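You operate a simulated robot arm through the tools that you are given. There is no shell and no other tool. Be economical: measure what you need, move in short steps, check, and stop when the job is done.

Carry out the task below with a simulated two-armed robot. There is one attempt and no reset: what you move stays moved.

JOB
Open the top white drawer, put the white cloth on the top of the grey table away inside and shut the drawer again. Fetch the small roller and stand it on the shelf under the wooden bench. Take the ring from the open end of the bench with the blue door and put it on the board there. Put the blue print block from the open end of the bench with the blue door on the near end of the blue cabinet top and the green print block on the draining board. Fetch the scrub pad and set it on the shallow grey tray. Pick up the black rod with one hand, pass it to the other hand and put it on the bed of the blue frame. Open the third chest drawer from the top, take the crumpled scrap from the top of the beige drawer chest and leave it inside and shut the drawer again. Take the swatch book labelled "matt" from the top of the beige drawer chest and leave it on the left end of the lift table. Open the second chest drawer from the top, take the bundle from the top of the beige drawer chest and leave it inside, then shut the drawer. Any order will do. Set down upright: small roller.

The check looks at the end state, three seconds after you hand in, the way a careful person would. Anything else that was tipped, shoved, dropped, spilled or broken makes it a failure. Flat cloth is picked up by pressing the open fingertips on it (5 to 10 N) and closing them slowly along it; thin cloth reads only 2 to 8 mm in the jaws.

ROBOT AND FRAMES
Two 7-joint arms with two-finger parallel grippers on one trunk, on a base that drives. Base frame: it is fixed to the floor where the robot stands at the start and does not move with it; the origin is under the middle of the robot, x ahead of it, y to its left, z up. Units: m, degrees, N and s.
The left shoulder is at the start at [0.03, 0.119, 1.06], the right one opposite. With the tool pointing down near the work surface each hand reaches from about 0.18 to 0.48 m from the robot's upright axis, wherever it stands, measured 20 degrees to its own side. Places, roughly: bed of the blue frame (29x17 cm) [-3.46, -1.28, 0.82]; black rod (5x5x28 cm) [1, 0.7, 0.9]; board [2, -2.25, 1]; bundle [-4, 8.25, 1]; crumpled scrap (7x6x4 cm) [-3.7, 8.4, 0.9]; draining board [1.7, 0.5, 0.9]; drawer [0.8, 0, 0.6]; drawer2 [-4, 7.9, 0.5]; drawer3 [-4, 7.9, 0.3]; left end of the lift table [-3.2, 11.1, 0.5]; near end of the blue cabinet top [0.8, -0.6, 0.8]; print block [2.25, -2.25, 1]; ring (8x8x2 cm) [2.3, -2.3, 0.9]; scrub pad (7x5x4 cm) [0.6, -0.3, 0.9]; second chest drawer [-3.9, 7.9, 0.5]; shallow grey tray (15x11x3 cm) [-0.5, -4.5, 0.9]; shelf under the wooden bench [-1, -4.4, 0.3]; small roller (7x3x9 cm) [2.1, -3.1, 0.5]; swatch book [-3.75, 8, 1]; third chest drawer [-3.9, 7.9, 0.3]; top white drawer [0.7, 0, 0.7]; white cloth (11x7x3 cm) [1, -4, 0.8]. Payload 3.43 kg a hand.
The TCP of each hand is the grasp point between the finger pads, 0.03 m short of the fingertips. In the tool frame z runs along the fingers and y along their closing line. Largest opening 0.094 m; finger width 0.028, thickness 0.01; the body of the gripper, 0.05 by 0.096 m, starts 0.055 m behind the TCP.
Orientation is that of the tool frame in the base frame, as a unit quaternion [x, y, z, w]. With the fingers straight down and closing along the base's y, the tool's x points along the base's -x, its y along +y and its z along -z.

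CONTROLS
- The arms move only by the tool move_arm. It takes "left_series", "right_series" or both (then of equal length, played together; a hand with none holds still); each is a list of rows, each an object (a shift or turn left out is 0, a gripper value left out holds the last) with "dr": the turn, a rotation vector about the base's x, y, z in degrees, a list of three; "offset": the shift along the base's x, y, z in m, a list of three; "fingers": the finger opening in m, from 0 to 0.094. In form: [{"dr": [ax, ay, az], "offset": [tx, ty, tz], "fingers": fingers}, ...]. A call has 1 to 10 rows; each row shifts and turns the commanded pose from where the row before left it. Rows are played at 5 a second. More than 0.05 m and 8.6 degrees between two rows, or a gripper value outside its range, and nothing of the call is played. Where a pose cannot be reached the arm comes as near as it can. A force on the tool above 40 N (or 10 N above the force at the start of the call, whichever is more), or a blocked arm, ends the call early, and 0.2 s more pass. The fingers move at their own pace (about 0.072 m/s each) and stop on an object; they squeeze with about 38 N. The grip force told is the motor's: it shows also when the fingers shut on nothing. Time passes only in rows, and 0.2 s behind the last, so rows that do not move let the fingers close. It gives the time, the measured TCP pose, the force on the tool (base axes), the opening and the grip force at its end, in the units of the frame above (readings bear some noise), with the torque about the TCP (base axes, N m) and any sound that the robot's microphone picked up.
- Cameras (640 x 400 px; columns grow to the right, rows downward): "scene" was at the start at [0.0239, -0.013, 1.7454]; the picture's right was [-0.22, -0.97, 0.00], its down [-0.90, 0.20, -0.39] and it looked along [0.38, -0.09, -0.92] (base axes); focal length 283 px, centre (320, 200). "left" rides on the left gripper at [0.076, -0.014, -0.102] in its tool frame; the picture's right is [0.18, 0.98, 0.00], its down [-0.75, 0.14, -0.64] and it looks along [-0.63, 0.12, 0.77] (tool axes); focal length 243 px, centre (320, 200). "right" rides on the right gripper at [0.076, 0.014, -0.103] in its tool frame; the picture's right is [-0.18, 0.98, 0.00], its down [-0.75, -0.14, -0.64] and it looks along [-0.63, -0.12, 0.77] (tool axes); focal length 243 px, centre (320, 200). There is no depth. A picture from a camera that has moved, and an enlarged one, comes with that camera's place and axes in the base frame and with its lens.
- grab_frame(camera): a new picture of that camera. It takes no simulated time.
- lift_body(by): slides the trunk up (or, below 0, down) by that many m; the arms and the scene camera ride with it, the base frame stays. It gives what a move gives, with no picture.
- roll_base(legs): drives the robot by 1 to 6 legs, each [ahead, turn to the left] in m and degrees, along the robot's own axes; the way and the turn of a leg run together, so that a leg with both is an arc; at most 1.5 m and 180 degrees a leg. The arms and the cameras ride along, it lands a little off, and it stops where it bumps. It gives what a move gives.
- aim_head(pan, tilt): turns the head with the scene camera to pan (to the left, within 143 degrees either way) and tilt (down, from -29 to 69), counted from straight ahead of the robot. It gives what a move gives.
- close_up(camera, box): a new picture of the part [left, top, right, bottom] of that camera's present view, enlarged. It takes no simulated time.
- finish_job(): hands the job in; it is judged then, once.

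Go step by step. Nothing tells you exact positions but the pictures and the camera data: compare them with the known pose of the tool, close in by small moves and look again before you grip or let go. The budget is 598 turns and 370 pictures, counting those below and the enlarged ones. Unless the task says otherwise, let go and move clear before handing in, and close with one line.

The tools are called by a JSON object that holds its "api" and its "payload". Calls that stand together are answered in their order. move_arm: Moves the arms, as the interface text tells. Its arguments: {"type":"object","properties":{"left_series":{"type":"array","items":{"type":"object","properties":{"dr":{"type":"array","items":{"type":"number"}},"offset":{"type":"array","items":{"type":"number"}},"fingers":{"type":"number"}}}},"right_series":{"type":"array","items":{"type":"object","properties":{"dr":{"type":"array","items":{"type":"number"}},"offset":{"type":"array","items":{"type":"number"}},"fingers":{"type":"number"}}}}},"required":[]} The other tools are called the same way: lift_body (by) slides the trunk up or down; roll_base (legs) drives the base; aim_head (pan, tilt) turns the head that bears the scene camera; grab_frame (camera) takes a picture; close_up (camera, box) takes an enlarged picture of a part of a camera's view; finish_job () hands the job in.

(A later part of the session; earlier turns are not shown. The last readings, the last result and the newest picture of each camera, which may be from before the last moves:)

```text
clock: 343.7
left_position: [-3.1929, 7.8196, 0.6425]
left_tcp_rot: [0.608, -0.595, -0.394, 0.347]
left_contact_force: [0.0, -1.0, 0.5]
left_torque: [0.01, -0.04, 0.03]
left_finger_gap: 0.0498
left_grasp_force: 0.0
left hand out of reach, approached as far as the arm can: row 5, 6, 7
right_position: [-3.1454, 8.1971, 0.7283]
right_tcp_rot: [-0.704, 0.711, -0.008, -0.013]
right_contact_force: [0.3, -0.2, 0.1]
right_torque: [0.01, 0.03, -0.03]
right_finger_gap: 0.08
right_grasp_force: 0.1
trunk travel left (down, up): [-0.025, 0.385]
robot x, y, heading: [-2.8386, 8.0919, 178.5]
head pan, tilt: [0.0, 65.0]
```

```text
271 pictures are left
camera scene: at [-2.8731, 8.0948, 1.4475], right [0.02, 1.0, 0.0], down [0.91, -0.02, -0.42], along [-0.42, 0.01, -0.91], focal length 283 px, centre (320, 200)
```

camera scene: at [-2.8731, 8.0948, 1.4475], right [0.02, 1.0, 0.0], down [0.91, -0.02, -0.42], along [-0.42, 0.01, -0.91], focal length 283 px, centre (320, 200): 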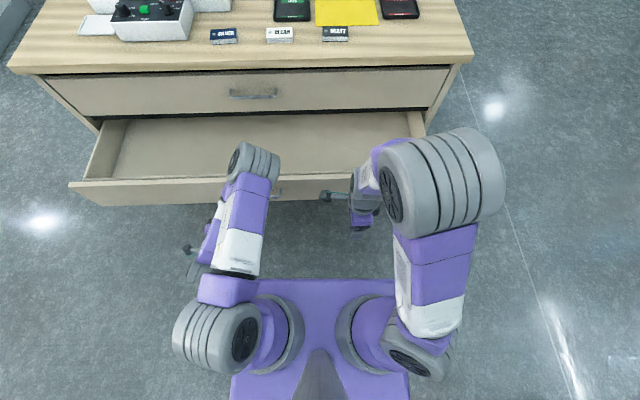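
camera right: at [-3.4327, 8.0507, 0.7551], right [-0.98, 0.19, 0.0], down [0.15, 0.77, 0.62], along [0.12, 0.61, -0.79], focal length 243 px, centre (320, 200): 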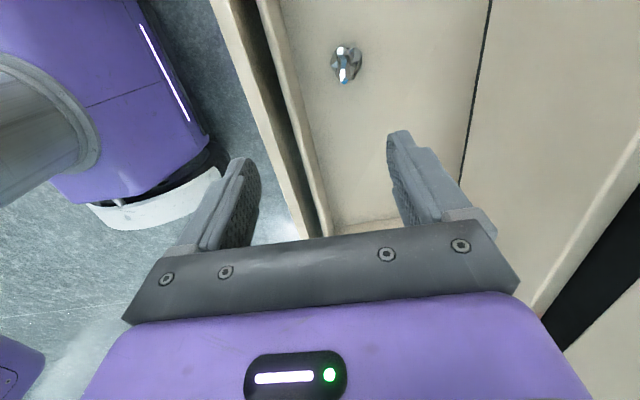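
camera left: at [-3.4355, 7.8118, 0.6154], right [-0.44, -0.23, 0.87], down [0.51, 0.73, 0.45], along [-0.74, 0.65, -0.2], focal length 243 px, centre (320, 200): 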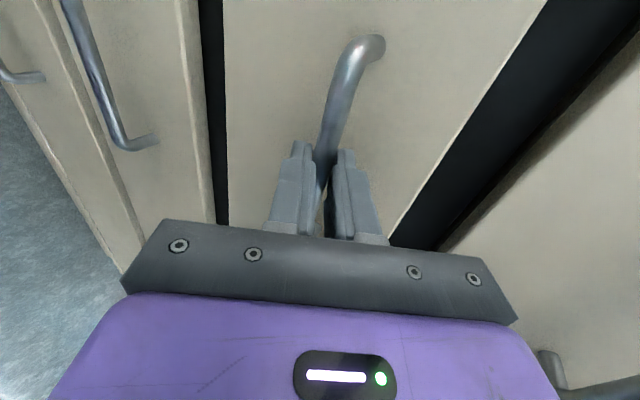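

{"api": "roll_base", "payload": {"legs": [[-0.45, 0]]}}

{"api": "lift_body", "payload": {"by": 0.36}}

{"api": "move_arm", "payload": {"left_series": [{"dr": [0, -8, 0]}, {"dr": [0, -8, 0]}, {"dr": [0, -8, 0]}, {"dr": [0, -8, 0]}, {"dr": [0, -8, 0]}, {"dr": [0, -8, 0]}, {"dr": [0, -8, 0]}, {"dr": [0, -7, 0]}]}}

{"api": "roll_base", "payload": {"legs": [[0, -89], [1.2, 0], [0, 90]]}}

{"api": "aim_head", "payload": {"pan": 10, "tilt": 25}}

{"api": "grab_frame", "payload": {"camera": "scene"}}

```text
clock: 346.4
left_position: [-2.7442, 7.8105, 0.6433]
left_tcp_rot: [0.607, -0.596, -0.395, 0.347]
left_contact_force: [-0.1, 0.2, 0.1]
left_torque: [0.0, 0.01, 0.03]
left_finger_gap: 0.0499
left_grasp_force: 0.2
right_position: [-2.6958, 8.1884, 0.7285]
right_tcp_rot: [-0.702, 0.712, -0.009, -0.013]
right_contact_force: [-0.8, 0.6, -0.1]
right_torque: [-0.02, 0.03, -0.02]
right_finger_gap: 0.0801
right_grasp_force: 0.0
trunk travel left (down, up): [-0.025, 0.385]
robot x, y, heading: [-2.3898, 8.0827, 178.5]
head pan, tilt: [0.0, 65.0]
```

```text
clock: 349.9
left_position: [-2.7444, 7.8091, 1.0021]
left_tcp_rot: [0.607, -0.596, -0.395, 0.347]
left_contact_force: [-0.3, -0.1, -0.6]
left_torque: [0.0, -0.02, 0.03]
left_finger_gap: 0.0499
left_grasp_force: 0.0
right_position: [-2.6963, 8.1871, 1.0879]
right_tcp_rot: [-0.702, 0.712, -0.008, -0.013]
right_contact_force: [0.6, 0.0, -0.3]
right_torque: [0.04, 0.01, -0.02]
right_finger_gap: 0.0799
right_grasp_force: 0.0
trunk travel left (down, up): [-0.385, 0.025]
robot x, y, heading: [-2.3887, 8.0824, 178.2]
head pan, tilt: [0.0, 65.0]
```

```text
clock: 351.7
left_position: [-2.7497, 7.8079, 0.9981]
left_tcp_rot: [0.724, -0.69, -0.019, -0.015]
left_contact_force: [0.6, 0.2, 0.1]
left_torque: [-0.03, -0.04, 0.0]
left_finger_gap: 0.05
left_grasp_force: 0.1
left hand out of reach, approached as far as the arm can: row 1
right_position: [-2.697, 8.1899, 1.0877]
right_tcp_rot: [-0.702, 0.712, -0.009, -0.013]
right_contact_force: [-0.5, 0.0, -0.2]
right_torque: [-0.04, 0.0, -0.01]
right_finger_gap: 0.0802
right_grasp_force: 0.0
trunk travel left (down, up): [-0.385, 0.025]
robot x, y, heading: [-2.3885, 8.0812, 178.6]
head pan, tilt: [0.0, 65.0]
```

```text
clock: 365.5
left_position: [-2.7326, 9.0241, 0.9979]
left_tcp_rot: [0.727, -0.686, -0.019, -0.015]
left_contact_force: [-0.4, -0.3, 0.0]
left_torque: [-0.01, 0.02, -0.03]
left_finger_gap: 0.0502
left_grasp_force: 0.1
right_position: [-2.6833, 9.4065, 1.0871]
right_tcp_rot: [-0.706, 0.708, -0.008, -0.014]
right_contact_force: [-0.3, -1.4, -0.9]
right_torque: [-0.01, 0.0, 0.03]
right_finger_gap: 0.0802
right_grasp_force: 0.0
trunk travel left (down, up): [-0.385, 0.025]
robot x, y, heading: [-2.3773, 9.2994, 178.7]
head pan, tilt: [0.0, 65.0]
```

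```text
clock: 366.5
left_position: [-2.7327, 9.0236, 0.9986]
left_tcp_rot: [0.727, -0.687, -0.019, -0.015]
left_contact_force: [-0.5, -1.0, 0.1]
left_torque: [0.0, -0.01, 0.01]
left_finger_gap: 0.05
left_grasp_force: 0.0
right_position: [-2.6835, 9.406, 1.088]
right_tcp_rot: [-0.705, 0.709, -0.008, -0.012]
right_contact_force: [0.1, 0.0, 0.4]
right_torque: [-0.01, 0.02, 0.01]
right_finger_gap: 0.08
right_grasp_force: 0.0
trunk travel left (down, up): [-0.385, 0.025]
robot x, y, heading: [-2.3742, 9.3041, 179.1]
head pan, tilt: [10.0, 25.0]
```

```text
270 pictures are left
camera scene: at [-2.4406, 9.2887, 1.8631], right [-0.16, 0.99, 0.0], down [0.42, 0.07, -0.91], along [-0.89, -0.14, -0.42], focal length 283 px, centre (320, 200)
```

scene: 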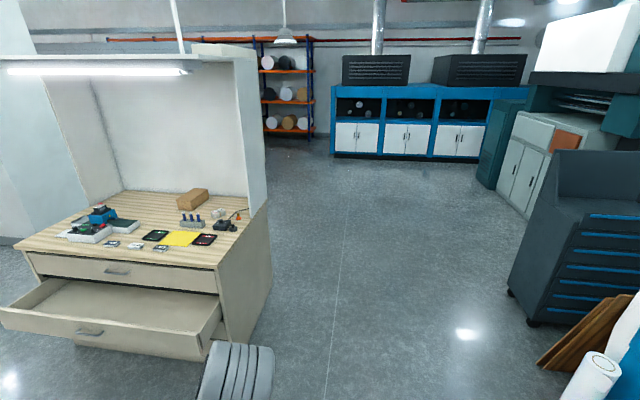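

{"api": "roll_base", "payload": {"legs": [[1.41, 0], [0, 91], [0.25, 0]]}}

{"api": "aim_head", "payload": {"pan": -15, "tilt": 50}}

{"api": "grab_frame", "payload": {"camera": "scene"}}

```text
clock: 378.7
left_position: [-3.4921, 8.7344, 0.9983]
left_tcp_rot: [0.999, 0.034, -0.024, 0.004]
left_contact_force: [0.1, 0.1, -0.5]
left_torque: [0.01, 0.01, -0.01]
left_finger_gap: 0.05
left_grasp_force: 0.0
right_position: [-3.8733, 8.7793, 1.0879]
right_tcp_rot: [1.0, 0.003, 0.015, 0.002]
right_contact_force: [0.5, -0.1, 0.2]
right_torque: [0.03, 0.02, 0.03]
right_finger_gap: 0.0797
right_grasp_force: 0.1
trunk travel left (down, up): [-0.385, 0.025]
robot x, y, heading: [-3.7727, 9.0885, -90.6]
head pan, tilt: [10.0, 25.0]
```

```text
clock: 379.6
left_position: [-3.4908, 8.7355, 0.9986]
left_tcp_rot: [0.999, 0.034, -0.024, 0.004]
left_contact_force: [-0.1, 0.5, -1.3]
left_torque: [-0.02, -0.01, -0.02]
left_finger_gap: 0.0502
left_grasp_force: 0.0
right_position: [-3.8731, 8.7806, 1.0883]
right_tcp_rot: [1.0, 0.002, 0.015, 0.003]
right_contact_force: [-0.2, 0.0, -0.6]
right_torque: [0.0, -0.05, 0.02]
right_finger_gap: 0.08
right_grasp_force: 0.0
trunk travel left (down, up): [-0.385, 0.025]
robot x, y, heading: [-3.7747, 9.0879, -90.5]
head pan, tilt: [-15.0, 50.0]
```

```text
269 pictures are left
camera scene: at [-3.7967, 9.0438, 1.8257], right [-0.96, 0.27, 0.0], down [0.2, 0.74, -0.64], along [-0.17, -0.62, -0.77], focal length 283 px, centre (320, 200)
```

scene: 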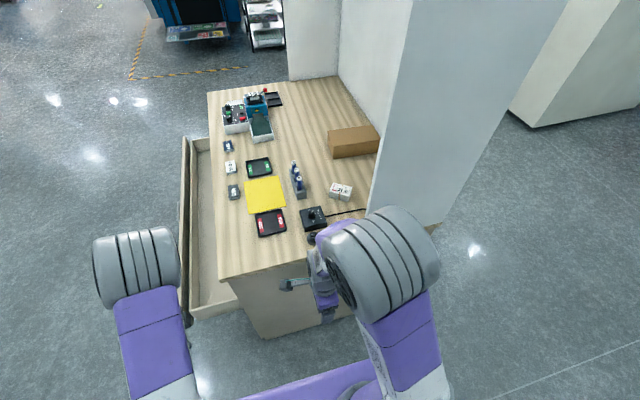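

{"api": "roll_base", "payload": {"legs": [[0.23, 0]]}}

{"api": "move_arm", "payload": {"right_series": [{"offset": [0, -0.045, 0]}, {"offset": [-0.02, -0.045, 0]}, {"offset": [-0.03, -0.04, 0]}, {"offset": [-0.03, -0.04, 0]}, {"offset": [-0.03, -0.03, 0]}, {"offset": [-0.03, -0.02, 0]}]}}

{"api": "grab_frame", "payload": {"camera": "scene"}}

{"api": "grab_frame", "payload": {"camera": "right"}}

```text
clock: 381.3
left_position: [-3.4943, 8.5051, 0.9984]
left_tcp_rot: [0.999, 0.033, -0.024, 0.003]
left_contact_force: [-1.3, -0.8, -0.8]
left_torque: [0.04, 0.0, 0.0]
left_finger_gap: 0.05
left_grasp_force: 0.0
right_position: [-3.8746, 8.5515, 1.0876]
right_tcp_rot: [1.0, 0.002, 0.015, 0.004]
right_contact_force: [0.9, 0.2, -0.6]
right_torque: [0.02, -0.03, 0.01]
right_finger_gap: 0.08
right_grasp_force: 0.1
trunk travel left (down, up): [-0.385, 0.025]
robot x, y, heading: [-3.775, 8.8592, -91.0]
head pan, tilt: [-15.0, 50.0]
```

```text
clock: 382.7
left_position: [-3.4945, 8.5042, 0.9982]
left_tcp_rot: [0.999, 0.033, -0.024, 0.003]
left_contact_force: [0.0, -1.0, -0.1]
left_torque: [0.02, 0.03, 0.0]
left_finger_gap: 0.0499
left_grasp_force: 0.1
right_position: [-4.0193, 8.3294, 1.0885]
right_tcp_rot: [1.0, 0.003, 0.016, 0.003]
right_contact_force: [0.9, -1.1, 0.0]
right_torque: [-0.01, 0.01, 0.02]
right_finger_gap: 0.08
right_grasp_force: 0.1
trunk travel left (down, up): [-0.385, 0.025]
robot x, y, heading: [-3.7733, 8.8591, -90.7]
head pan, tilt: [-15.0, 50.0]
```

```text
268 pictures are left
camera scene: at [-3.8004, 8.8136, 1.8256], right [-0.96, 0.27, 0.0], down [0.21, 0.74, -0.64], along [-0.17, -0.62, -0.77], focal length 283 px, centre (320, 200)
```

scene: 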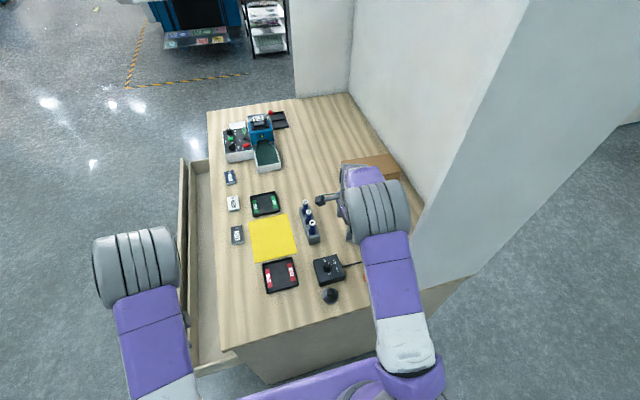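

```text
267 pictures are left
camera right: at [-3.9453, 8.3159, 1.1932], right [-0.18, -0.98, 0.0], down [-0.77, 0.14, 0.62], along [-0.61, 0.11, -0.79], focal length 243 px, centre (320, 200)
```

right: 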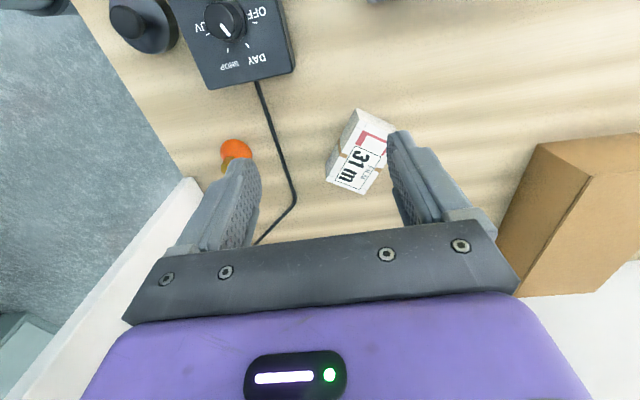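

{"api": "move_arm", "payload": {"right_series": [{"offset": [-0.03, -0.01, -0.02], "dr": [0, 0, -7.7], "fingers": 0.09}, {"offset": [-0.03, -0.01, -0.02], "dr": [0, 0, -7.7]}, {"offset": [-0.006, -0.01, -0.02], "dr": [0, 0, -7.7]}, {"offset": [0, -0.006, -0.01], "dr": [0, 0, -7.6]}]}}

{"api": "grab_frame", "payload": {"camera": "right"}}

```text
clock: 383.7
left_position: [-3.4944, 8.5052, 0.9992]
left_tcp_rot: [0.999, 0.033, -0.025, 0.003]
left_contact_force: [-0.1, -0.2, -0.1]
left_torque: [-0.02, -0.04, 0.0]
left_finger_gap: 0.0498
left_grasp_force: 0.0
right_position: [-4.0817, 8.293, 1.0177]
right_tcp_rot: [0.965, -0.263, 0.014, 0.006]
right_contact_force: [-0.2, -0.6, 0.4]
right_torque: [-0.02, 0.01, 0.02]
right_finger_gap: 0.0896
right_grasp_force: 0.1
trunk travel left (down, up): [-0.385, 0.025]
robot x, y, heading: [-3.776, 8.8581, -90.5]
head pan, tilt: [-15.0, 50.0]
```

```text
266 pictures are left
camera right: at [-4.0248, 8.2444, 1.1237], right [-0.66, -0.75, 0.0], down [-0.59, 0.52, 0.62], along [-0.47, 0.41, -0.79], focal length 243 px, centre (320, 200)
```

right: 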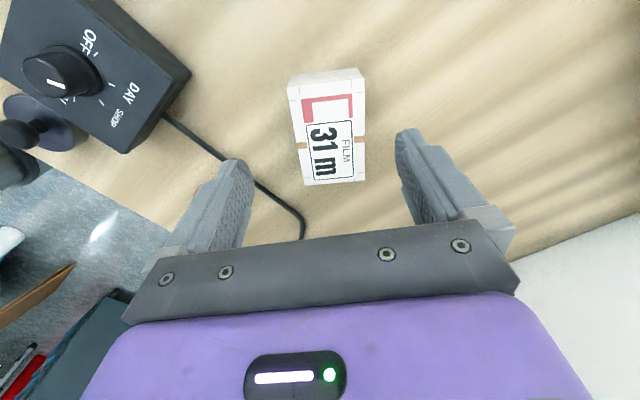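

{"api": "move_arm", "payload": {"right_series": [{"offset": [-0.006, -0.005, -0.035]}, {"offset": [0, 0, -0.03]}, {"offset": [0, 0, -0.015]}]}}

{"api": "grab_frame", "payload": {"camera": "right"}}

```text
clock: 384.5
left_position: [-3.4938, 8.5046, 0.9987]
left_tcp_rot: [0.999, 0.034, -0.024, 0.004]
left_contact_force: [0.7, 0.6, -0.9]
left_torque: [-0.01, 0.0, -0.02]
left_finger_gap: 0.0501
left_grasp_force: 0.1
right_position: [-4.0878, 8.2904, 0.9381]
right_tcp_rot: [0.965, -0.263, 0.013, 0.007]
right_contact_force: [-0.8, 0.4, -0.1]
right_torque: [-0.04, 0.02, 0.0]
right_finger_gap: 0.0902
right_grasp_force: 0.1
trunk travel left (down, up): [-0.385, 0.025]
robot x, y, heading: [-3.7779, 8.8571, -90.5]
head pan, tilt: [-15.0, 50.0]
```

```text
265 pictures are left
camera right: at [-4.0306, 8.2415, 1.0429], right [-0.66, -0.75, 0.0], down [-0.59, 0.52, 0.62], along [-0.47, 0.41, -0.79], focal length 243 px, centre (320, 200)
```

right: 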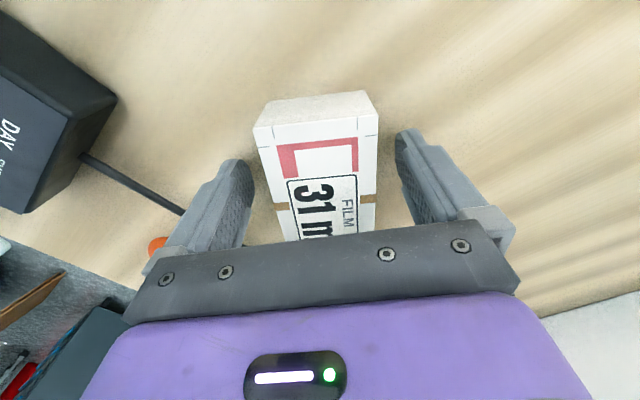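

Bundle is between the fingers; closing and lifting.

{"api": "move_arm", "payload": {"right_series": [{"offset": [0, 0, -0.004]}, {"fingers": 0.0}, {}, {}, {}, {"offset": [0, 0, 0.04]}, {"offset": [0, 0, 0.045]}, {"offset": [0, 0, 0.045]}, {"offset": [0.02, 0.02, 0.02]}]}}

{"api": "grab_frame", "payload": {"camera": "right"}}

```text
clock: 386.5
left_position: [-3.4918, 8.505, 0.9975]
left_tcp_rot: [0.999, 0.034, -0.025, 0.004]
left_contact_force: [0.5, 0.1, 0.1]
left_torque: [0.0, -0.02, 0.01]
left_finger_gap: 0.0502
left_grasp_force: 0.0
right_position: [-4.0653, 8.3122, 1.0841]
right_tcp_rot: [0.965, -0.263, 0.013, 0.008]
right_contact_force: [-0.3, 0.3, -0.9]
right_torque: [-0.01, -0.03, -0.01]
right_finger_gap: 0.0594
right_grasp_force: 38.0
trunk travel left (down, up): [-0.385, 0.025]
robot x, y, heading: [-3.7755, 8.8582, -90.6]
head pan, tilt: [-15.0, 50.0]
```

```text
264 pictures are left
camera right: at [-4.0084, 8.2638, 1.1909], right [-0.66, -0.75, 0.0], down [-0.59, 0.52, 0.62], along [-0.47, 0.41, -0.79], focal length 243 px, centre (320, 200)
```

right: 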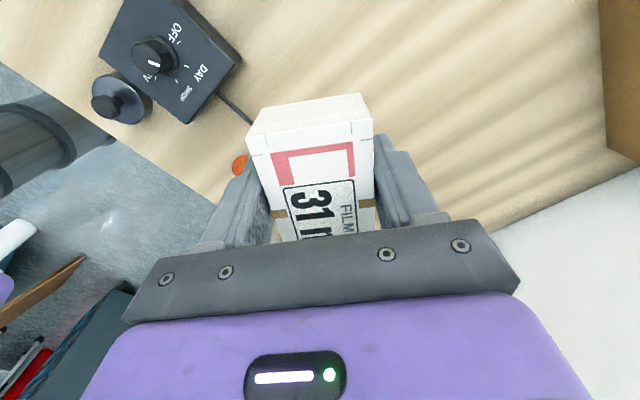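

{"api": "move_arm", "payload": {"right_series": [{"offset": [0.03, 0.02, 0]}, {"offset": [0.03, 0.035, 0]}, {"offset": [0.03, 0.035, 0], "dr": [0, 0, 7.7]}, {"offset": [0.03, 0.04, 0], "dr": [0, 0, 7.7]}, {"offset": [0.02, 0.045, 0], "dr": [0, 0, 7.7]}, {"offset": [0, 0.045, 0], "dr": [0, 0, 7.7]}]}}

{"api": "roll_base", "payload": {"legs": [[-0.45, 0], [0, 90], [1.2, 0], [0, -90], [1.2, 0], [0, -90]]}}

{"api": "aim_head", "payload": {"pan": 0, "tilt": 50}}

{"api": "grab_frame", "payload": {"camera": "scene"}}

```text
clock: 387.9
left_position: [-3.494, 8.5049, 0.9989]
left_tcp_rot: [0.999, 0.034, -0.024, 0.004]
left_contact_force: [0.6, 0.2, -0.3]
left_torque: [-0.04, -0.02, 0.0]
left_finger_gap: 0.05
left_grasp_force: 0.0
right_position: [-3.9261, 8.5321, 1.084]
right_tcp_rot: [1.0, 0.004, 0.016, 0.004]
right_contact_force: [-0.3, 0.4, -0.6]
right_torque: [-0.03, 0.02, -0.01]
right_finger_gap: 0.0589
right_grasp_force: 37.9
trunk travel left (down, up): [-0.385, 0.025]
robot x, y, heading: [-3.782, 8.8529, -90.5]
head pan, tilt: [-15.0, 50.0]
```

```text
clock: 413.6
left_position: [-2.9751, 7.8267, 0.9978]
left_tcp_rot: [0.717, -0.696, -0.019, -0.014]
left_contact_force: [0.1, -0.6, 0.6]
left_torque: [-0.01, -0.01, -0.01]
left_finger_gap: 0.0501
left_grasp_force: 0.0
right_position: [-2.9345, 8.2575, 1.0831]
right_tcp_rot: [-0.696, 0.718, -0.008, -0.014]
right_contact_force: [0.0, 0.1, -1.4]
right_torque: [0.0, 0.02, -0.01]
right_finger_gap: 0.0587
right_grasp_force: 38.2
trunk travel left (down, up): [-0.385, 0.025]
robot x, y, heading: [-2.6088, 8.0958, 177.2]
head pan, tilt: [-15.0, 50.0]
```

```text
clock: 414.4
left_position: [-2.9741, 7.8256, 0.9979]
left_tcp_rot: [0.718, -0.696, -0.02, -0.015]
left_contact_force: [-0.3, 0.8, 0.0]
left_torque: [-0.02, 0.01, 0.02]
left_finger_gap: 0.0498
left_grasp_force: 0.1
right_position: [-2.9328, 8.257, 1.0837]
right_tcp_rot: [-0.696, 0.718, -0.008, -0.013]
right_contact_force: [-0.6, 0.1, -1.3]
right_torque: [-0.04, 0.0, 0.0]
right_finger_gap: 0.0592
right_grasp_force: 37.9
trunk travel left (down, up): [-0.385, 0.025]
robot x, y, heading: [-2.6133, 8.0984, 177.4]
head pan, tilt: [0.0, 50.0]
```

```text
263 pictures are left
camera scene: at [-2.6612, 8.0978, 1.8256], right [0.05, 1.0, 0.0], down [0.77, -0.04, -0.64], along [-0.64, 0.03, -0.77], focal length 283 px, centre (320, 200)
```

scene: 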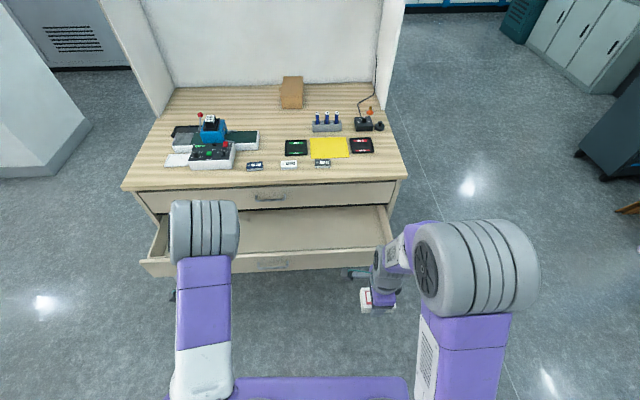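

{"api": "lift_body", "payload": {"by": -0.22}}

{"api": "roll_base", "payload": {"legs": [[0.32, 1.5]]}}

{"api": "move_arm", "payload": {"right_series": [{"offset": [-0.04, -0.02, 0]}, {"offset": [-0.04, -0.02, 0]}, {"offset": [-0.04, -0.02, 0]}, {"offset": [-0.04, -0.02, 0]}, {"offset": [-0.03, -0.02, 0]}]}}

{"api": "grab_frame", "payload": {"camera": "right"}}

```text
clock: 416.7
left_position: [-2.9757, 7.8264, 0.7784]
left_tcp_rot: [0.717, -0.697, -0.019, -0.015]
left_contact_force: [0.3, 0.2, 0.3]
left_torque: [-0.03, 0.0, 0.01]
left_finger_gap: 0.05
left_grasp_force: 0.0
right_position: [-2.9341, 8.2583, 0.8643]
right_tcp_rot: [-0.695, 0.719, -0.008, -0.014]
right_contact_force: [0.8, -0.7, -1.2]
right_torque: [-0.03, 0.01, 0.01]
right_finger_gap: 0.0589
right_grasp_force: 37.9
trunk travel left (down, up): [-0.165, 0.245]
robot x, y, heading: [-2.6067, 8.0971, 177.5]
head pan, tilt: [0.0, 50.0]
```

```text
clock: 418.9
left_position: [-3.2909, 7.8249, 0.7772]
left_tcp_rot: [0.727, -0.686, -0.019, -0.015]
left_contact_force: [-0.8, -0.1, -0.2]
left_torque: [0.02, 0.02, 0.01]
left_finger_gap: 0.0502
left_grasp_force: 0.0
right_position: [-3.2623, 8.2584, 0.8635]
right_tcp_rot: [-0.706, 0.708, -0.008, -0.013]
right_contact_force: [0.6, 0.7, -2.2]
right_torque: [0.01, 0.02, -0.03]
right_finger_gap: 0.0587
right_grasp_force: 38.1
trunk travel left (down, up): [-0.165, 0.245]
robot x, y, heading: [-2.9361, 8.1074, 179.0]
head pan, tilt: [0.0, 50.0]
```

```text
clock: 420.1
left_position: [-3.2916, 7.8253, 0.7771]
left_tcp_rot: [0.727, -0.686, -0.018, -0.015]
left_contact_force: [-1.1, -0.1, -0.4]
left_torque: [0.01, -0.03, 0.01]
left_finger_gap: 0.0499
left_grasp_force: 0.0
right_position: [-3.4538, 8.1582, 0.8623]
right_tcp_rot: [-0.707, 0.707, -0.009, -0.013]
right_contact_force: [-0.4, 0.4, -1.6]
right_torque: [-0.01, 0.01, 0.01]
right_finger_gap: 0.0586
right_grasp_force: 38.2
trunk travel left (down, up): [-0.165, 0.245]
robot x, y, heading: [-2.9332, 8.1034, 178.9]
head pan, tilt: [0.0, 50.0]
```

```text
262 pictures are left
camera right: at [-3.4667, 8.085, 0.9687], right [-0.98, 0.19, 0.0], down [0.15, 0.77, 0.62], along [0.11, 0.61, -0.79], focal length 243 px, centre (320, 200)
```

right: 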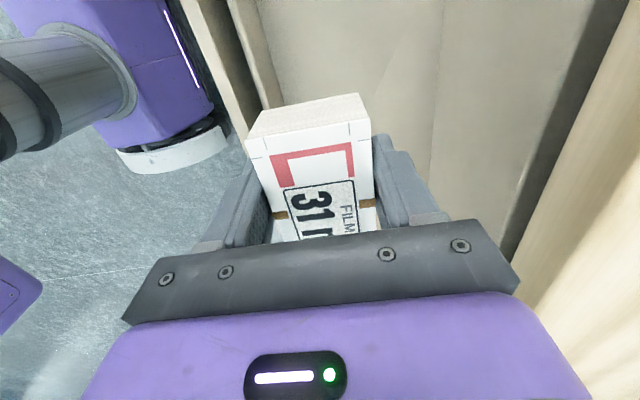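

{"api": "move_arm", "payload": {"right_series": [{"offset": [0.0, 0, -0.045]}, {"offset": [0.0, 0, -0.045]}, {"offset": [0.0, 0, -0.045]}, {"offset": [0.0, 0, -0.045]}, {"offset": [0.0, 0, -0.045]}, {"offset": [0.0, 0, -0.045]}]}}

{"api": "grab_frame", "payload": {"camera": "right"}}

```text
clock: 421.4
left_position: [-3.2921, 7.8265, 0.7773]
left_tcp_rot: [0.728, -0.685, -0.019, -0.016]
left_contact_force: [0.8, -0.1, 0.4]
left_torque: [0.0, -0.01, 0.0]
left_finger_gap: 0.0499
left_grasp_force: 0.0
right_position: [-3.4532, 8.1577, 0.594]
right_tcp_rot: [-0.706, 0.708, -0.009, -0.014]
right_contact_force: [0.7, -0.8, -1.7]
right_torque: [-0.03, 0.0, 0.01]
right_finger_gap: 0.059
right_grasp_force: 37.5
trunk travel left (down, up): [-0.165, 0.245]
robot x, y, heading: [-2.9378, 8.1083, 179.2]
head pan, tilt: [0.0, 50.0]
```

```text
261 pictures are left
camera right: at [-3.4663, 8.0837, 0.6989], right [-0.98, 0.19, 0.0], down [0.15, 0.77, 0.62], along [0.11, 0.61, -0.79], focal length 243 px, centre (320, 200)
```

right: 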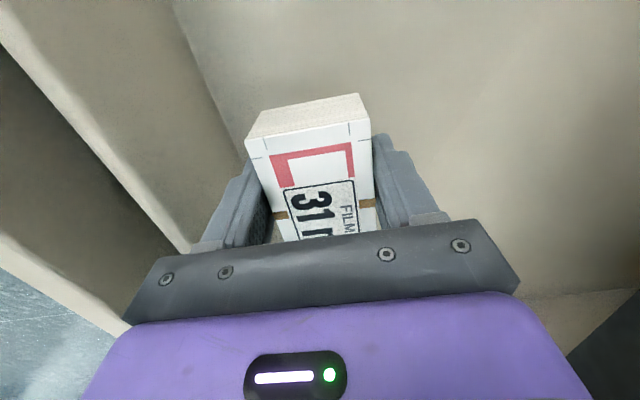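

{"api": "move_arm", "payload": {"right_series": [{"offset": [-0.005, 0, -0.02]}, {"offset": [0.0, 0, -0.012]}, {"offset": [0.0, 0, -0.008]}, {"offset": [0.0, 0, -0.006]}, {"offset": [0.0, 0, -0.005]}, {"offset": [0.0, 0, -0.005]}, {"offset": [0.0, 0, -0.005]}]}}

```text
clock: 423.1
left_position: [-3.2924, 7.8257, 0.7778]
left_tcp_rot: [0.727, -0.686, -0.019, -0.014]
left_contact_force: [0.4, -0.6, 0.2]
left_torque: [-0.03, 0.01, 0.0]
left_finger_gap: 0.0498
left_grasp_force: 0.0
right_position: [-3.456, 8.1581, 0.5312]
right_tcp_rot: [0.707, -0.707, 0.008, 0.013]
right_contact_force: [-0.1, -0.5, -1.6]
right_torque: [-0.02, 0.03, 0.02]
right_finger_gap: 0.0589
right_grasp_force: 38.4
trunk travel left (down, up): [-0.165, 0.245]
robot x, y, heading: [-2.9388, 8.1072, 179.2]
head pan, tilt: [0.0, 50.0]
```

{"api": "move_arm", "payload": {"right_series": [{"offset": [0, 0, -0.005]}, {"offset": [0.0, 0, -0.005]}, {"offset": [0.0, 0, -0.005]}, {"offset": [0.0, 0, -0.005]}, {"offset": [0.0, 0, -0.005]}, {"offset": [0.0, 0, -0.005]}]}}

```text
clock: 423.7
left_position: [-3.2896, 7.8267, 0.779]
left_tcp_rot: [0.728, -0.685, -0.02, -0.015]
left_contact_force: [-1.1, 0.4, 0.9]
left_torque: [-0.01, 0.02, 0.01]
left_finger_gap: 0.05
left_grasp_force: 0.0
right_position: [-3.4628, 8.1576, 0.5277]
right_tcp_rot: [-0.706, 0.708, -0.004, -0.018]
right_contact_force: [2.4, 1.8, 17.6]
right_torque: [0.16, -0.7, 0.0]
right_finger_gap: 0.0591
right_grasp_force: 38.0
trunk travel left (down, up): [-0.165, 0.245]
robot x, y, heading: [-2.9333, 8.1081, 179.1]
head pan, tilt: [0.0, 50.0]
stopped in row 3 (right hand): the force on the tool passed its limit at 53 N (the readings are from after the stop); the commanded pose is now the measured one
```

{"api": "move_arm", "payload": {"right_series": [{"offset": [0, 0, 0.002], "fingers": 0.085}, {}, {}, {"offset": [0, 0, 0.04]}, {"offset": [0, 0, 0.045]}, {"offset": [0, 0, 0.045]}, {"offset": [0, 0, 0.045]}, {"offset": [0.01, 0, 0.045]}, {"offset": [0.02, 0, 0.045]}, {"offset": [0.02, 0, 0.04]}]}}

{"api": "grab_frame", "payload": {"camera": "right"}}

{"api": "move_arm", "payload": {"right_series": [{"offset": [0.04, 0.02, 0.0]}, {"offset": [0.04, 0.02, 0.0]}, {"offset": [0.04, 0.02, 0.0]}, {"offset": [0.04, 0.02, 0.0]}]}}

{"api": "roll_base", "payload": {"legs": [[-0.2, 0]]}}

{"api": "move_arm", "payload": {"left_series": [{"dr": [0, 8, 0]}, {"dr": [0, 8, 0]}, {"dr": [0, 8, 0]}, {"dr": [0, 8, 0]}, {"dr": [0, 8, 0]}, {"dr": [0, 8, 0]}, {"dr": [0, 8, 0]}, {"dr": [0, 8, 0], "fingers": 0}]}}

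```text
clock: 425.9
left_position: [-3.2901, 7.8258, 0.7785]
left_tcp_rot: [0.728, -0.686, -0.02, -0.015]
left_contact_force: [0.3, 0.2, -1.5]
left_torque: [-0.03, -0.01, 0.0]
left_finger_gap: 0.0499
left_grasp_force: 0.1
right_position: [-3.4095, 8.1589, 0.8358]
right_tcp_rot: [-0.706, 0.708, -0.006, -0.017]
right_contact_force: [0.4, -0.4, -1.2]
right_torque: [0.02, 0.03, 0.01]
right_finger_gap: 0.0848
right_grasp_force: 0.2
trunk travel left (down, up): [-0.165, 0.245]
robot x, y, heading: [-2.9356, 8.1053, 178.8]
head pan, tilt: [0.0, 50.0]
```

```text
260 pictures are left
camera right: at [-3.4224, 8.0868, 0.9423], right [-0.98, 0.19, 0.01], down [0.15, 0.77, 0.62], along [0.11, 0.61, -0.79], focal length 243 px, centre (320, 200)
```

right: 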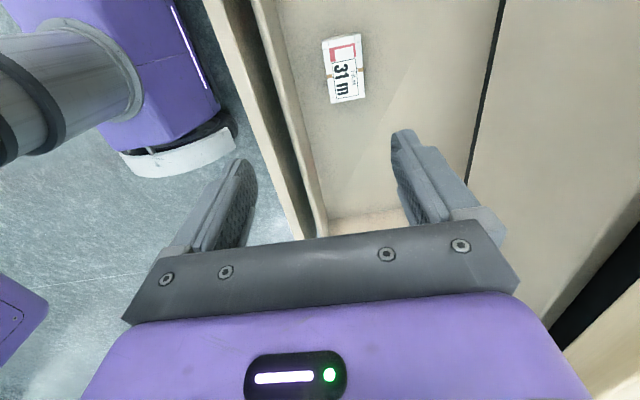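

```text
clock: 426.9
left_position: [-3.2909, 7.8265, 0.7785]
left_tcp_rot: [0.728, -0.685, -0.019, -0.015]
left_contact_force: [0.7, -0.7, -0.4]
left_torque: [0.02, -0.02, 0.0]
left_finger_gap: 0.0496
left_grasp_force: 0.1
right_position: [-3.2519, 8.2402, 0.8332]
right_tcp_rot: [-0.707, 0.707, -0.005, -0.017]
right_contact_force: [0.1, 0.4, 0.1]
right_torque: [-0.01, -0.02, -0.01]
right_finger_gap: 0.0848
right_grasp_force: 0.2
trunk travel left (down, up): [-0.165, 0.245]
robot x, y, heading: [-2.9381, 8.1067, 178.6]
head pan, tilt: [0.0, 50.0]
```

```text
clock: 428.5
left_position: [-3.0909, 7.823, 0.7784]
left_tcp_rot: [0.727, -0.686, -0.02, -0.015]
left_contact_force: [0.1, 0.6, -0.3]
left_torque: [-0.01, -0.02, 0.03]
left_finger_gap: 0.0499
left_grasp_force: 0.1
right_position: [-3.0513, 8.2354, 0.8332]
right_tcp_rot: [-0.706, 0.708, -0.005, -0.017]
right_contact_force: [0.0, -0.2, -1.1]
right_torque: [-0.01, 0.01, 0.03]
right_finger_gap: 0.0852
right_grasp_force: 0.0
trunk travel left (down, up): [-0.165, 0.245]
robot x, y, heading: [-2.7343, 8.1034, 179.3]
head pan, tilt: [0.0, 50.0]
```

```text
clock: 430.3
left_position: [-3.0907, 7.8278, 0.777]
left_tcp_rot: [0.615, -0.603, -0.39, 0.326]
left_contact_force: [-0.3, 0.0, 0.4]
left_torque: [-0.01, 0.0, -0.02]
left_finger_gap: 0.0001
left_grasp_force: 4.7
left hand out of reach, approached as far as the arm can: row 2
right_position: [-3.0522, 8.2354, 0.833]
right_tcp_rot: [-0.706, 0.708, -0.005, -0.017]
right_contact_force: [0.3, -1.3, 1.0]
right_torque: [-0.01, 0.0, 0.02]
right_finger_gap: 0.085
right_grasp_force: 0.0
trunk travel left (down, up): [-0.165, 0.245]
robot x, y, heading: [-2.7339, 8.1035, 179.1]
head pan, tilt: [0.0, 50.0]
```

{"api": "move_arm", "payload": {"left_series": [{"offset": [-0.03, 0.02, -0.03]}, {"offset": [-0.03, 0.02, -0.03]}, {"offset": [-0.03, 0.02, -0.03]}, {"offset": [-0.03, 0, -0.03]}, {"offset": [-0.02, 0, -0.025]}]}}

{"api": "grab_frame", "payload": {"camera": "left"}}

```text
clock: 431.5
left_position: [-3.2309, 7.8867, 0.6323]
left_tcp_rot: [0.616, -0.603, -0.389, 0.325]
left_contact_force: [-0.7, -0.4, 0.5]
left_torque: [-0.03, 0.01, 0.01]
left_finger_gap: 0.0
left_grasp_force: 33.0
right_position: [-3.051, 8.2358, 0.8327]
right_tcp_rot: [-0.707, 0.707, -0.005, -0.018]
right_contact_force: [0.1, -0.6, -1.1]
right_torque: [0.01, 0.03, -0.02]
right_finger_gap: 0.0852
right_grasp_force: 0.1
trunk travel left (down, up): [-0.165, 0.245]
robot x, y, heading: [-2.7386, 8.1013, 179.0]
head pan, tilt: [0.0, 50.0]
```

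```text
259 pictures are left
camera left: at [-3.1371, 7.8045, 0.6618], right [-0.49, -0.24, 0.84], down [0.51, 0.7, 0.5], along [-0.71, 0.67, -0.22], focal length 243 px, centre (320, 200)
```

left: 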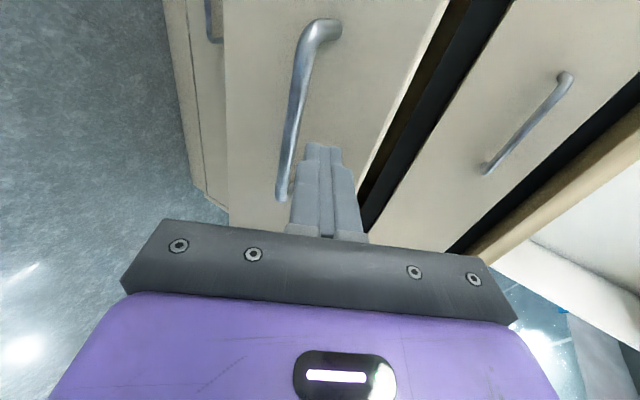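

{"api": "roll_base", "payload": {"legs": [[0.15, 0], [0.13, 0], [0.03, 0]]}}

{"api": "grab_frame", "payload": {"camera": "left"}}

```text
clock: 434.2
left_position: [-3.5386, 7.8892, 0.6317]
left_tcp_rot: [0.616, -0.603, -0.389, 0.325]
left_contact_force: [0.1, 0.1, -0.7]
left_torque: [-0.01, 0.01, 0.01]
left_finger_gap: 0.0
left_grasp_force: 33.0
right_position: [-3.3606, 8.2411, 0.8314]
right_tcp_rot: [-0.707, 0.707, -0.006, -0.017]
right_contact_force: [-0.4, 0.1, -0.1]
right_torque: [0.01, -0.03, 0.0]
right_finger_gap: 0.0849
right_grasp_force: 0.0
trunk travel left (down, up): [-0.165, 0.245]
robot x, y, heading: [-3.0416, 8.1104, 179.0]
head pan, tilt: [0.0, 50.0]
```

```text
258 pictures are left
camera left: at [-3.4445, 7.8087, 0.6615], right [-0.49, -0.24, 0.84], down [0.51, 0.7, 0.5], along [-0.71, 0.67, -0.22], focal length 243 px, centre (320, 200)
```

left: 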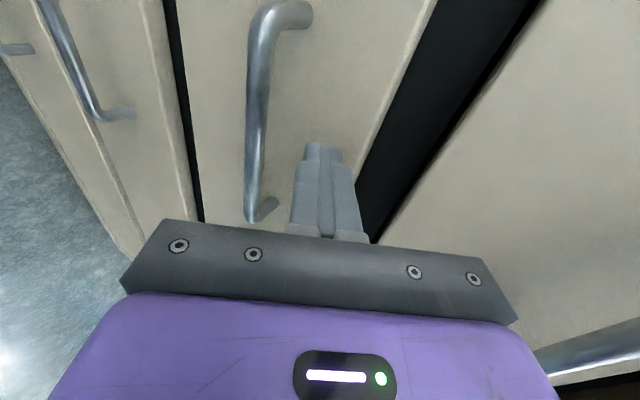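

{"api": "move_arm", "payload": {"left_series": [{"offset": [-0.006, 0, 0]}, {"offset": [-0.006, 0, 0]}, {"offset": [-0.006, 0, 0]}, {"offset": [-0.006, 0, 0]}]}}

{"api": "grab_frame", "payload": {"camera": "left"}}

```text
clock: 435.0
left_position: [-3.5479, 7.8908, 0.6303]
left_tcp_rot: [0.617, -0.605, -0.385, 0.323]
left_contact_force: [17.7, 1.7, 16.3]
left_torque: [-0.2, 0.37, 0.17]
left_finger_gap: 0.0002
left_grasp_force: 33.4
right_position: [-3.3589, 8.24, 0.8322]
right_tcp_rot: [0.707, -0.707, 0.004, 0.017]
right_contact_force: [-0.3, 0.0, -0.2]
right_torque: [0.02, -0.01, 0.0]
right_finger_gap: 0.085
right_grasp_force: 0.2
trunk travel left (down, up): [-0.165, 0.245]
robot x, y, heading: [-3.0402, 8.1074, 179.2]
head pan, tilt: [0.0, 50.0]
stopped in row 4 (left hand): the force on the tool passed its limit at 49 N (the readings are from after the stop); the commanded pose is now the measured one
```

```text
257 pictures are left
camera left: at [-3.4541, 7.8086, 0.6619], right [-0.49, -0.24, 0.83], down [0.51, 0.7, 0.5], along [-0.71, 0.67, -0.22], focal length 243 px, centre (320, 200)
```

left: 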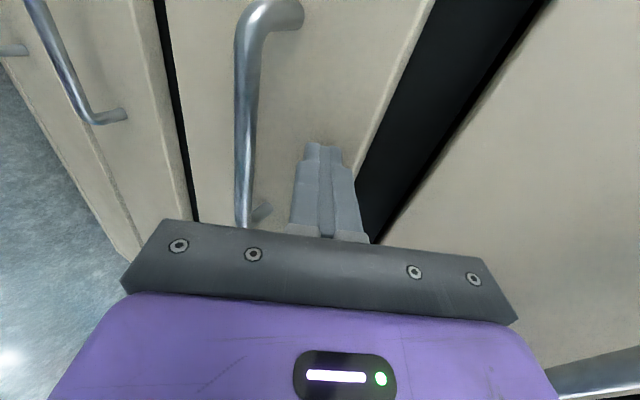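

{"api": "move_arm", "payload": {"left_series": [{"offset": [0.04, 0, 0.0]}, {"offset": [0.045, 0, 0.0]}, {"offset": [0.04, 0, 0.0]}]}}

{"api": "roll_base", "payload": {"legs": [[-0.12, 0]]}}

{"api": "lift_body", "payload": {"by": 0.22}}

{"api": "move_arm", "payload": {"left_series": [{"dr": [0, -8, 0]}, {"dr": [0, -8, 0]}, {"dr": [0, -8, 0]}, {"dr": [0, -8, 0]}, {"dr": [0, -8, 0]}, {"dr": [0, -8, 0]}, {"dr": [0, -8, 0]}, {"dr": [0, -4, 0], "fingers": 0.06}]}}

{"api": "aim_head", "payload": {"pan": 0, "tilt": 60}}

{"api": "grab_frame", "payload": {"camera": "scene"}}

```text
clock: 435.8
left_position: [-3.4258, 7.89, 0.6293]
left_tcp_rot: [0.619, -0.604, -0.385, 0.323]
left_contact_force: [0.5, 0.6, -0.1]
left_torque: [-0.04, -0.02, 0.01]
left_finger_gap: 0.0
left_grasp_force: 33.5
right_position: [-3.3597, 8.24, 0.8323]
right_tcp_rot: [0.707, -0.707, 0.005, 0.017]
right_contact_force: [-0.3, 0.4, -0.4]
right_torque: [0.01, -0.03, 0.0]
right_finger_gap: 0.0853
right_grasp_force: 0.1
trunk travel left (down, up): [-0.165, 0.245]
robot x, y, heading: [-3.0413, 8.1084, 179.1]
head pan, tilt: [0.0, 50.0]
```

```text
clock: 437.1
left_position: [-3.3057, 7.8892, 0.6289]
left_tcp_rot: [0.617, -0.605, -0.387, 0.322]
left_contact_force: [0.8, -0.4, -0.1]
left_torque: [0.02, 0.02, -0.01]
left_finger_gap: 0.0
left_grasp_force: 32.9
right_position: [-3.2381, 8.2373, 0.8342]
right_tcp_rot: [-0.706, 0.708, -0.005, -0.017]
right_contact_force: [-0.2, 0.5, -0.2]
right_torque: [-0.02, 0.05, -0.04]
right_finger_gap: 0.085
right_grasp_force: 0.0
trunk travel left (down, up): [-0.165, 0.245]
robot x, y, heading: [-2.9232, 8.1076, 179.0]
head pan, tilt: [0.0, 50.0]
```

```text
clock: 439.4
left_position: [-3.3082, 7.8896, 0.8486]
left_tcp_rot: [0.617, -0.605, -0.386, 0.322]
left_contact_force: [-0.6, 0.5, 0.5]
left_torque: [0.01, -0.02, 0.01]
left_finger_gap: 0.0
left_grasp_force: 32.9
right_position: [-3.2392, 8.238, 1.0526]
right_tcp_rot: [-0.706, 0.708, -0.005, -0.017]
right_contact_force: [0.7, -0.4, -0.3]
right_torque: [0.01, 0.0, -0.02]
right_finger_gap: 0.0849
right_grasp_force: 0.1
trunk travel left (down, up): [-0.385, 0.025]
robot x, y, heading: [-2.9238, 8.1036, 178.8]
head pan, tilt: [0.0, 50.0]
```

```text
clock: 441.2
left_position: [-3.307, 7.8897, 0.8489]
left_tcp_rot: [0.728, -0.685, -0.023, -0.024]
left_contact_force: [0.2, -0.3, -0.1]
left_torque: [-0.04, 0.03, 0.0]
left_finger_gap: 0.0531
left_grasp_force: 0.0
right_position: [-3.2395, 8.237, 1.0534]
right_tcp_rot: [-0.706, 0.708, -0.005, -0.017]
right_contact_force: [-0.1, -0.9, -0.7]
right_torque: [0.01, 0.02, 0.0]
right_finger_gap: 0.085
right_grasp_force: 0.2
trunk travel left (down, up): [-0.385, 0.025]
robot x, y, heading: [-2.9221, 8.1063, 179.1]
head pan, tilt: [0.0, 50.0]
```

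```text
clock: 441.9
left_position: [-3.3066, 7.891, 0.849]
left_tcp_rot: [0.728, -0.684, -0.026, -0.024]
left_contact_force: [0.5, 0.4, 0.1]
left_torque: [0.01, -0.01, -0.01]
left_finger_gap: 0.0601
left_grasp_force: 0.1
right_position: [-3.2383, 8.2382, 1.0528]
right_tcp_rot: [-0.706, 0.708, -0.005, -0.018]
right_contact_force: [-0.1, -0.1, 0.2]
right_torque: [0.01, -0.02, -0.05]
right_finger_gap: 0.0851
right_grasp_force: 0.0
trunk travel left (down, up): [-0.385, 0.025]
robot x, y, heading: [-2.9222, 8.1077, 179.1]
head pan, tilt: [0.0, 60.0]
```

```text
256 pictures are left
camera scene: at [-2.9612, 8.1061, 1.8131], right [0.02, 1.0, 0.0], down [0.87, -0.02, -0.5], along [-0.5, 0.01, -0.87], focal length 283 px, centre (320, 200)
```

scene: 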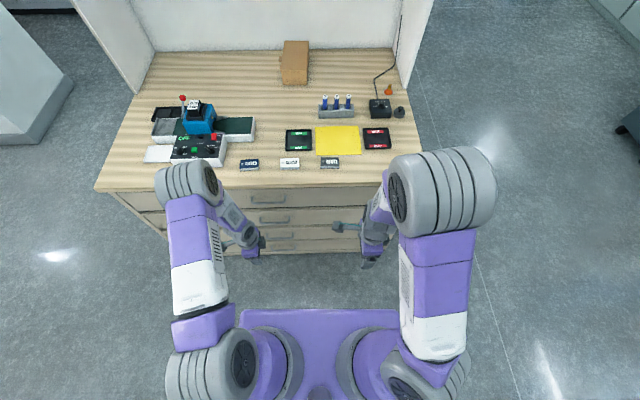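

{"api": "roll_base", "payload": {"legs": [[0.17, 0]]}}

{"api": "move_arm", "payload": {"right_series": [{"offset": [-0.03, -0.01, 0.01], "fingers": 0.07}, {"offset": [-0.04, -0.01, 0]}, {"offset": [-0.04, -0.02, 0]}, {"offset": [-0.04, -0.02, 0]}, {"offset": [-0.04, -0.02, -0.02]}, {"offset": [-0.045, 0, -0.02]}]}}

{"api": "grab_frame", "payload": {"camera": "right"}}

```text
clock: 443.4
left_position: [-3.4749, 7.8918, 0.849]
left_tcp_rot: [0.728, -0.685, -0.025, -0.025]
left_contact_force: [-0.2, -0.6, -0.1]
left_torque: [-0.02, -0.01, 0.0]
left_finger_gap: 0.0602
left_grasp_force: 0.1
right_position: [-3.4062, 8.2407, 1.0524]
right_tcp_rot: [-0.707, 0.707, -0.006, -0.016]
right_contact_force: [0.0, 0.1, -0.3]
right_torque: [0.02, -0.03, 0.02]
right_finger_gap: 0.0848
right_grasp_force: 0.0
trunk travel left (down, up): [-0.385, 0.025]
robot x, y, heading: [-3.0914, 8.1094, 179.1]
head pan, tilt: [0.0, 60.0]
```

```text
clock: 444.8
left_position: [-3.4766, 7.8937, 0.8496]
left_tcp_rot: [0.728, -0.684, -0.023, -0.024]
left_contact_force: [0.3, 0.3, -0.5]
left_torque: [-0.03, -0.01, 0.01]
left_finger_gap: 0.0602
left_grasp_force: 0.1
right_position: [-3.645, 8.1585, 1.0216]
right_tcp_rot: [-0.707, 0.707, -0.006, -0.016]
right_contact_force: [-0.1, -0.4, -0.3]
right_torque: [0.02, -0.02, 0.01]
right_finger_gap: 0.0701
right_grasp_force: 0.0
trunk travel left (down, up): [-0.385, 0.025]
robot x, y, heading: [-3.0953, 8.1065, 179.0]
head pan, tilt: [0.0, 60.0]
```

```text
255 pictures are left
camera right: at [-3.657, 8.0859, 1.1276], right [-0.98, 0.19, 0.01], down [0.15, 0.77, 0.62], along [0.11, 0.61, -0.79], focal length 243 px, centre (320, 200)
```

right: 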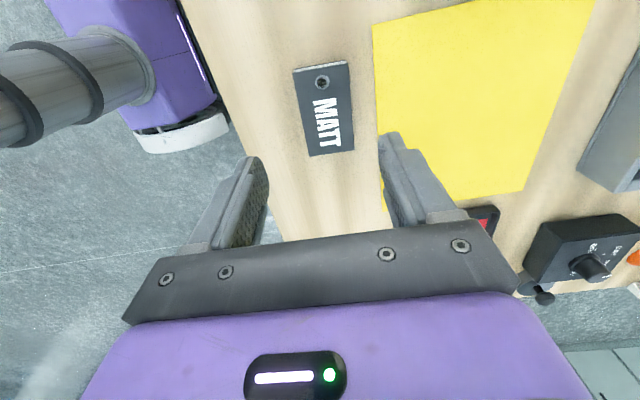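

{"api": "move_arm", "payload": {"right_series": [{"offset": [0.0, -0.004, -0.03], "fingers": 0.06}, {"offset": [0, 0, -0.03]}, {"offset": [0, 0, -0.02]}]}}

{"api": "grab_frame", "payload": {"camera": "right"}}

```text
clock: 445.6
left_position: [-3.4745, 7.8921, 0.8501]
left_tcp_rot: [0.728, -0.685, -0.025, -0.024]
left_contact_force: [-0.6, 0.5, 0.5]
left_torque: [0.0, 0.01, -0.02]
left_finger_gap: 0.06
left_grasp_force: 0.2
right_position: [-3.6419, 8.1552, 0.9465]
right_tcp_rot: [-0.707, 0.707, -0.002, -0.018]
right_contact_force: [0.8, 0.2, 11.1]
right_torque: [0.16, 0.34, 0.04]
right_finger_gap: 0.0599
right_grasp_force: 0.1
trunk travel left (down, up): [-0.385, 0.025]
robot x, y, heading: [-3.0902, 8.1098, 178.9]
head pan, tilt: [0.0, 60.0]
```

```text
254 pictures are left
camera right: at [-3.6545, 8.0825, 1.0518], right [-0.98, 0.19, 0.02], down [0.16, 0.77, 0.61], along [0.1, 0.61, -0.79], focal length 243 px, centre (320, 200)
```

right: 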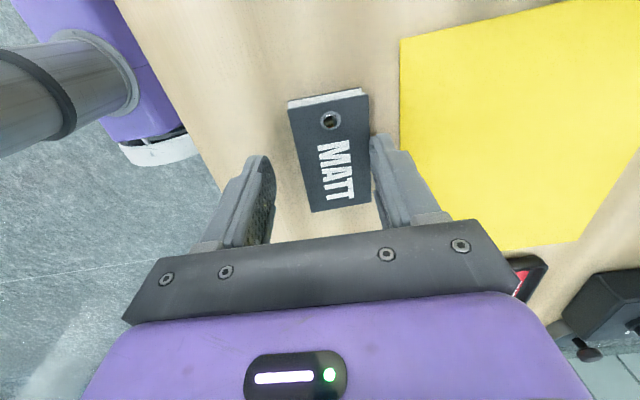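

{"api": "move_arm", "payload": {"right_series": [{"offset": [0.0, 0, 0.025], "fingers": 0.066}, {"offset": [-0.008, 0, 0]}, {"offset": [0, 0, -0.015]}]}}

{"api": "grab_frame", "payload": {"camera": "right"}}

```text
clock: 446.4
left_position: [-3.4761, 7.8923, 0.85]
left_tcp_rot: [0.728, -0.685, -0.025, -0.024]
left_contact_force: [0.6, -0.9, -0.2]
left_torque: [0.0, 0.0, 0.0]
left_finger_gap: 0.0602
left_grasp_force: 0.2
right_position: [-3.6497, 8.1579, 0.9519]
right_tcp_rot: [-0.707, 0.707, -0.004, -0.017]
right_contact_force: [-0.2, 0.2, 0.3]
right_torque: [-0.04, 0.03, -0.01]
right_finger_gap: 0.0661
right_grasp_force: 0.1
trunk travel left (down, up): [-0.385, 0.025]
robot x, y, heading: [-3.0891, 8.1087, 179.2]
head pan, tilt: [0.0, 60.0]
```

```text
253 pictures are left
camera right: at [-3.6622, 8.0839, 1.0579], right [-0.98, 0.19, 0.01], down [0.15, 0.77, 0.62], along [0.11, 0.61, -0.79], focal length 243 px, centre (320, 200)
```

right: 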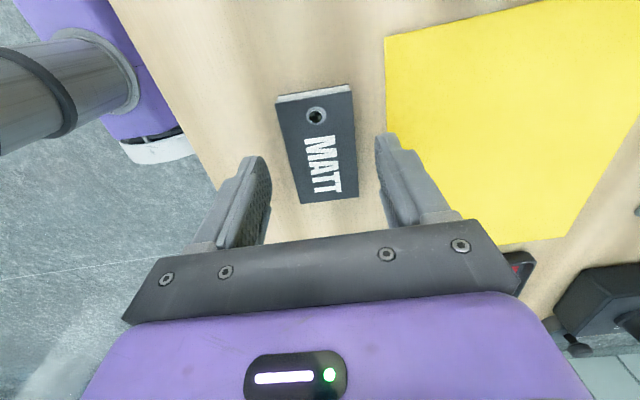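

{"api": "move_arm", "payload": {"right_series": [{"offset": [0, 0, -0.01]}, {"offset": [0, 0, -0.007]}, {"offset": [0, 0, -0.004]}]}}

{"api": "grab_frame", "payload": {"camera": "right"}}

```text
clock: 447.2
left_position: [-3.4751, 7.8938, 0.8493]
left_tcp_rot: [0.728, -0.685, -0.025, -0.024]
left_contact_force: [-0.2, -0.1, -0.5]
left_torque: [-0.02, -0.02, -0.01]
left_finger_gap: 0.06
left_grasp_force: 0.0
right_position: [-3.6488, 8.1573, 0.9305]
right_tcp_rot: [-0.706, 0.708, -0.006, -0.017]
right_contact_force: [0.8, -0.1, 1.1]
right_torque: [0.04, -0.03, -0.03]
right_finger_gap: 0.0662
right_grasp_force: 0.0
trunk travel left (down, up): [-0.385, 0.025]
robot x, y, heading: [-3.0854, 8.1084, 178.9]
head pan, tilt: [0.0, 60.0]
```

```text
252 pictures are left
camera right: at [-3.661, 8.0839, 1.0368], right [-0.98, 0.19, 0.01], down [0.15, 0.77, 0.62], along [0.11, 0.61, -0.79], focal length 243 px, centre (320, 200)
```

right: 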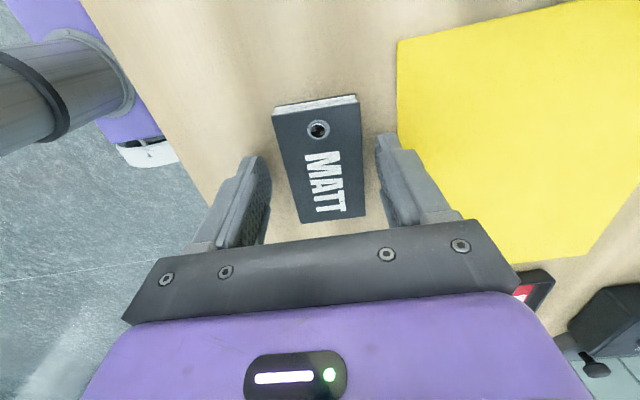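

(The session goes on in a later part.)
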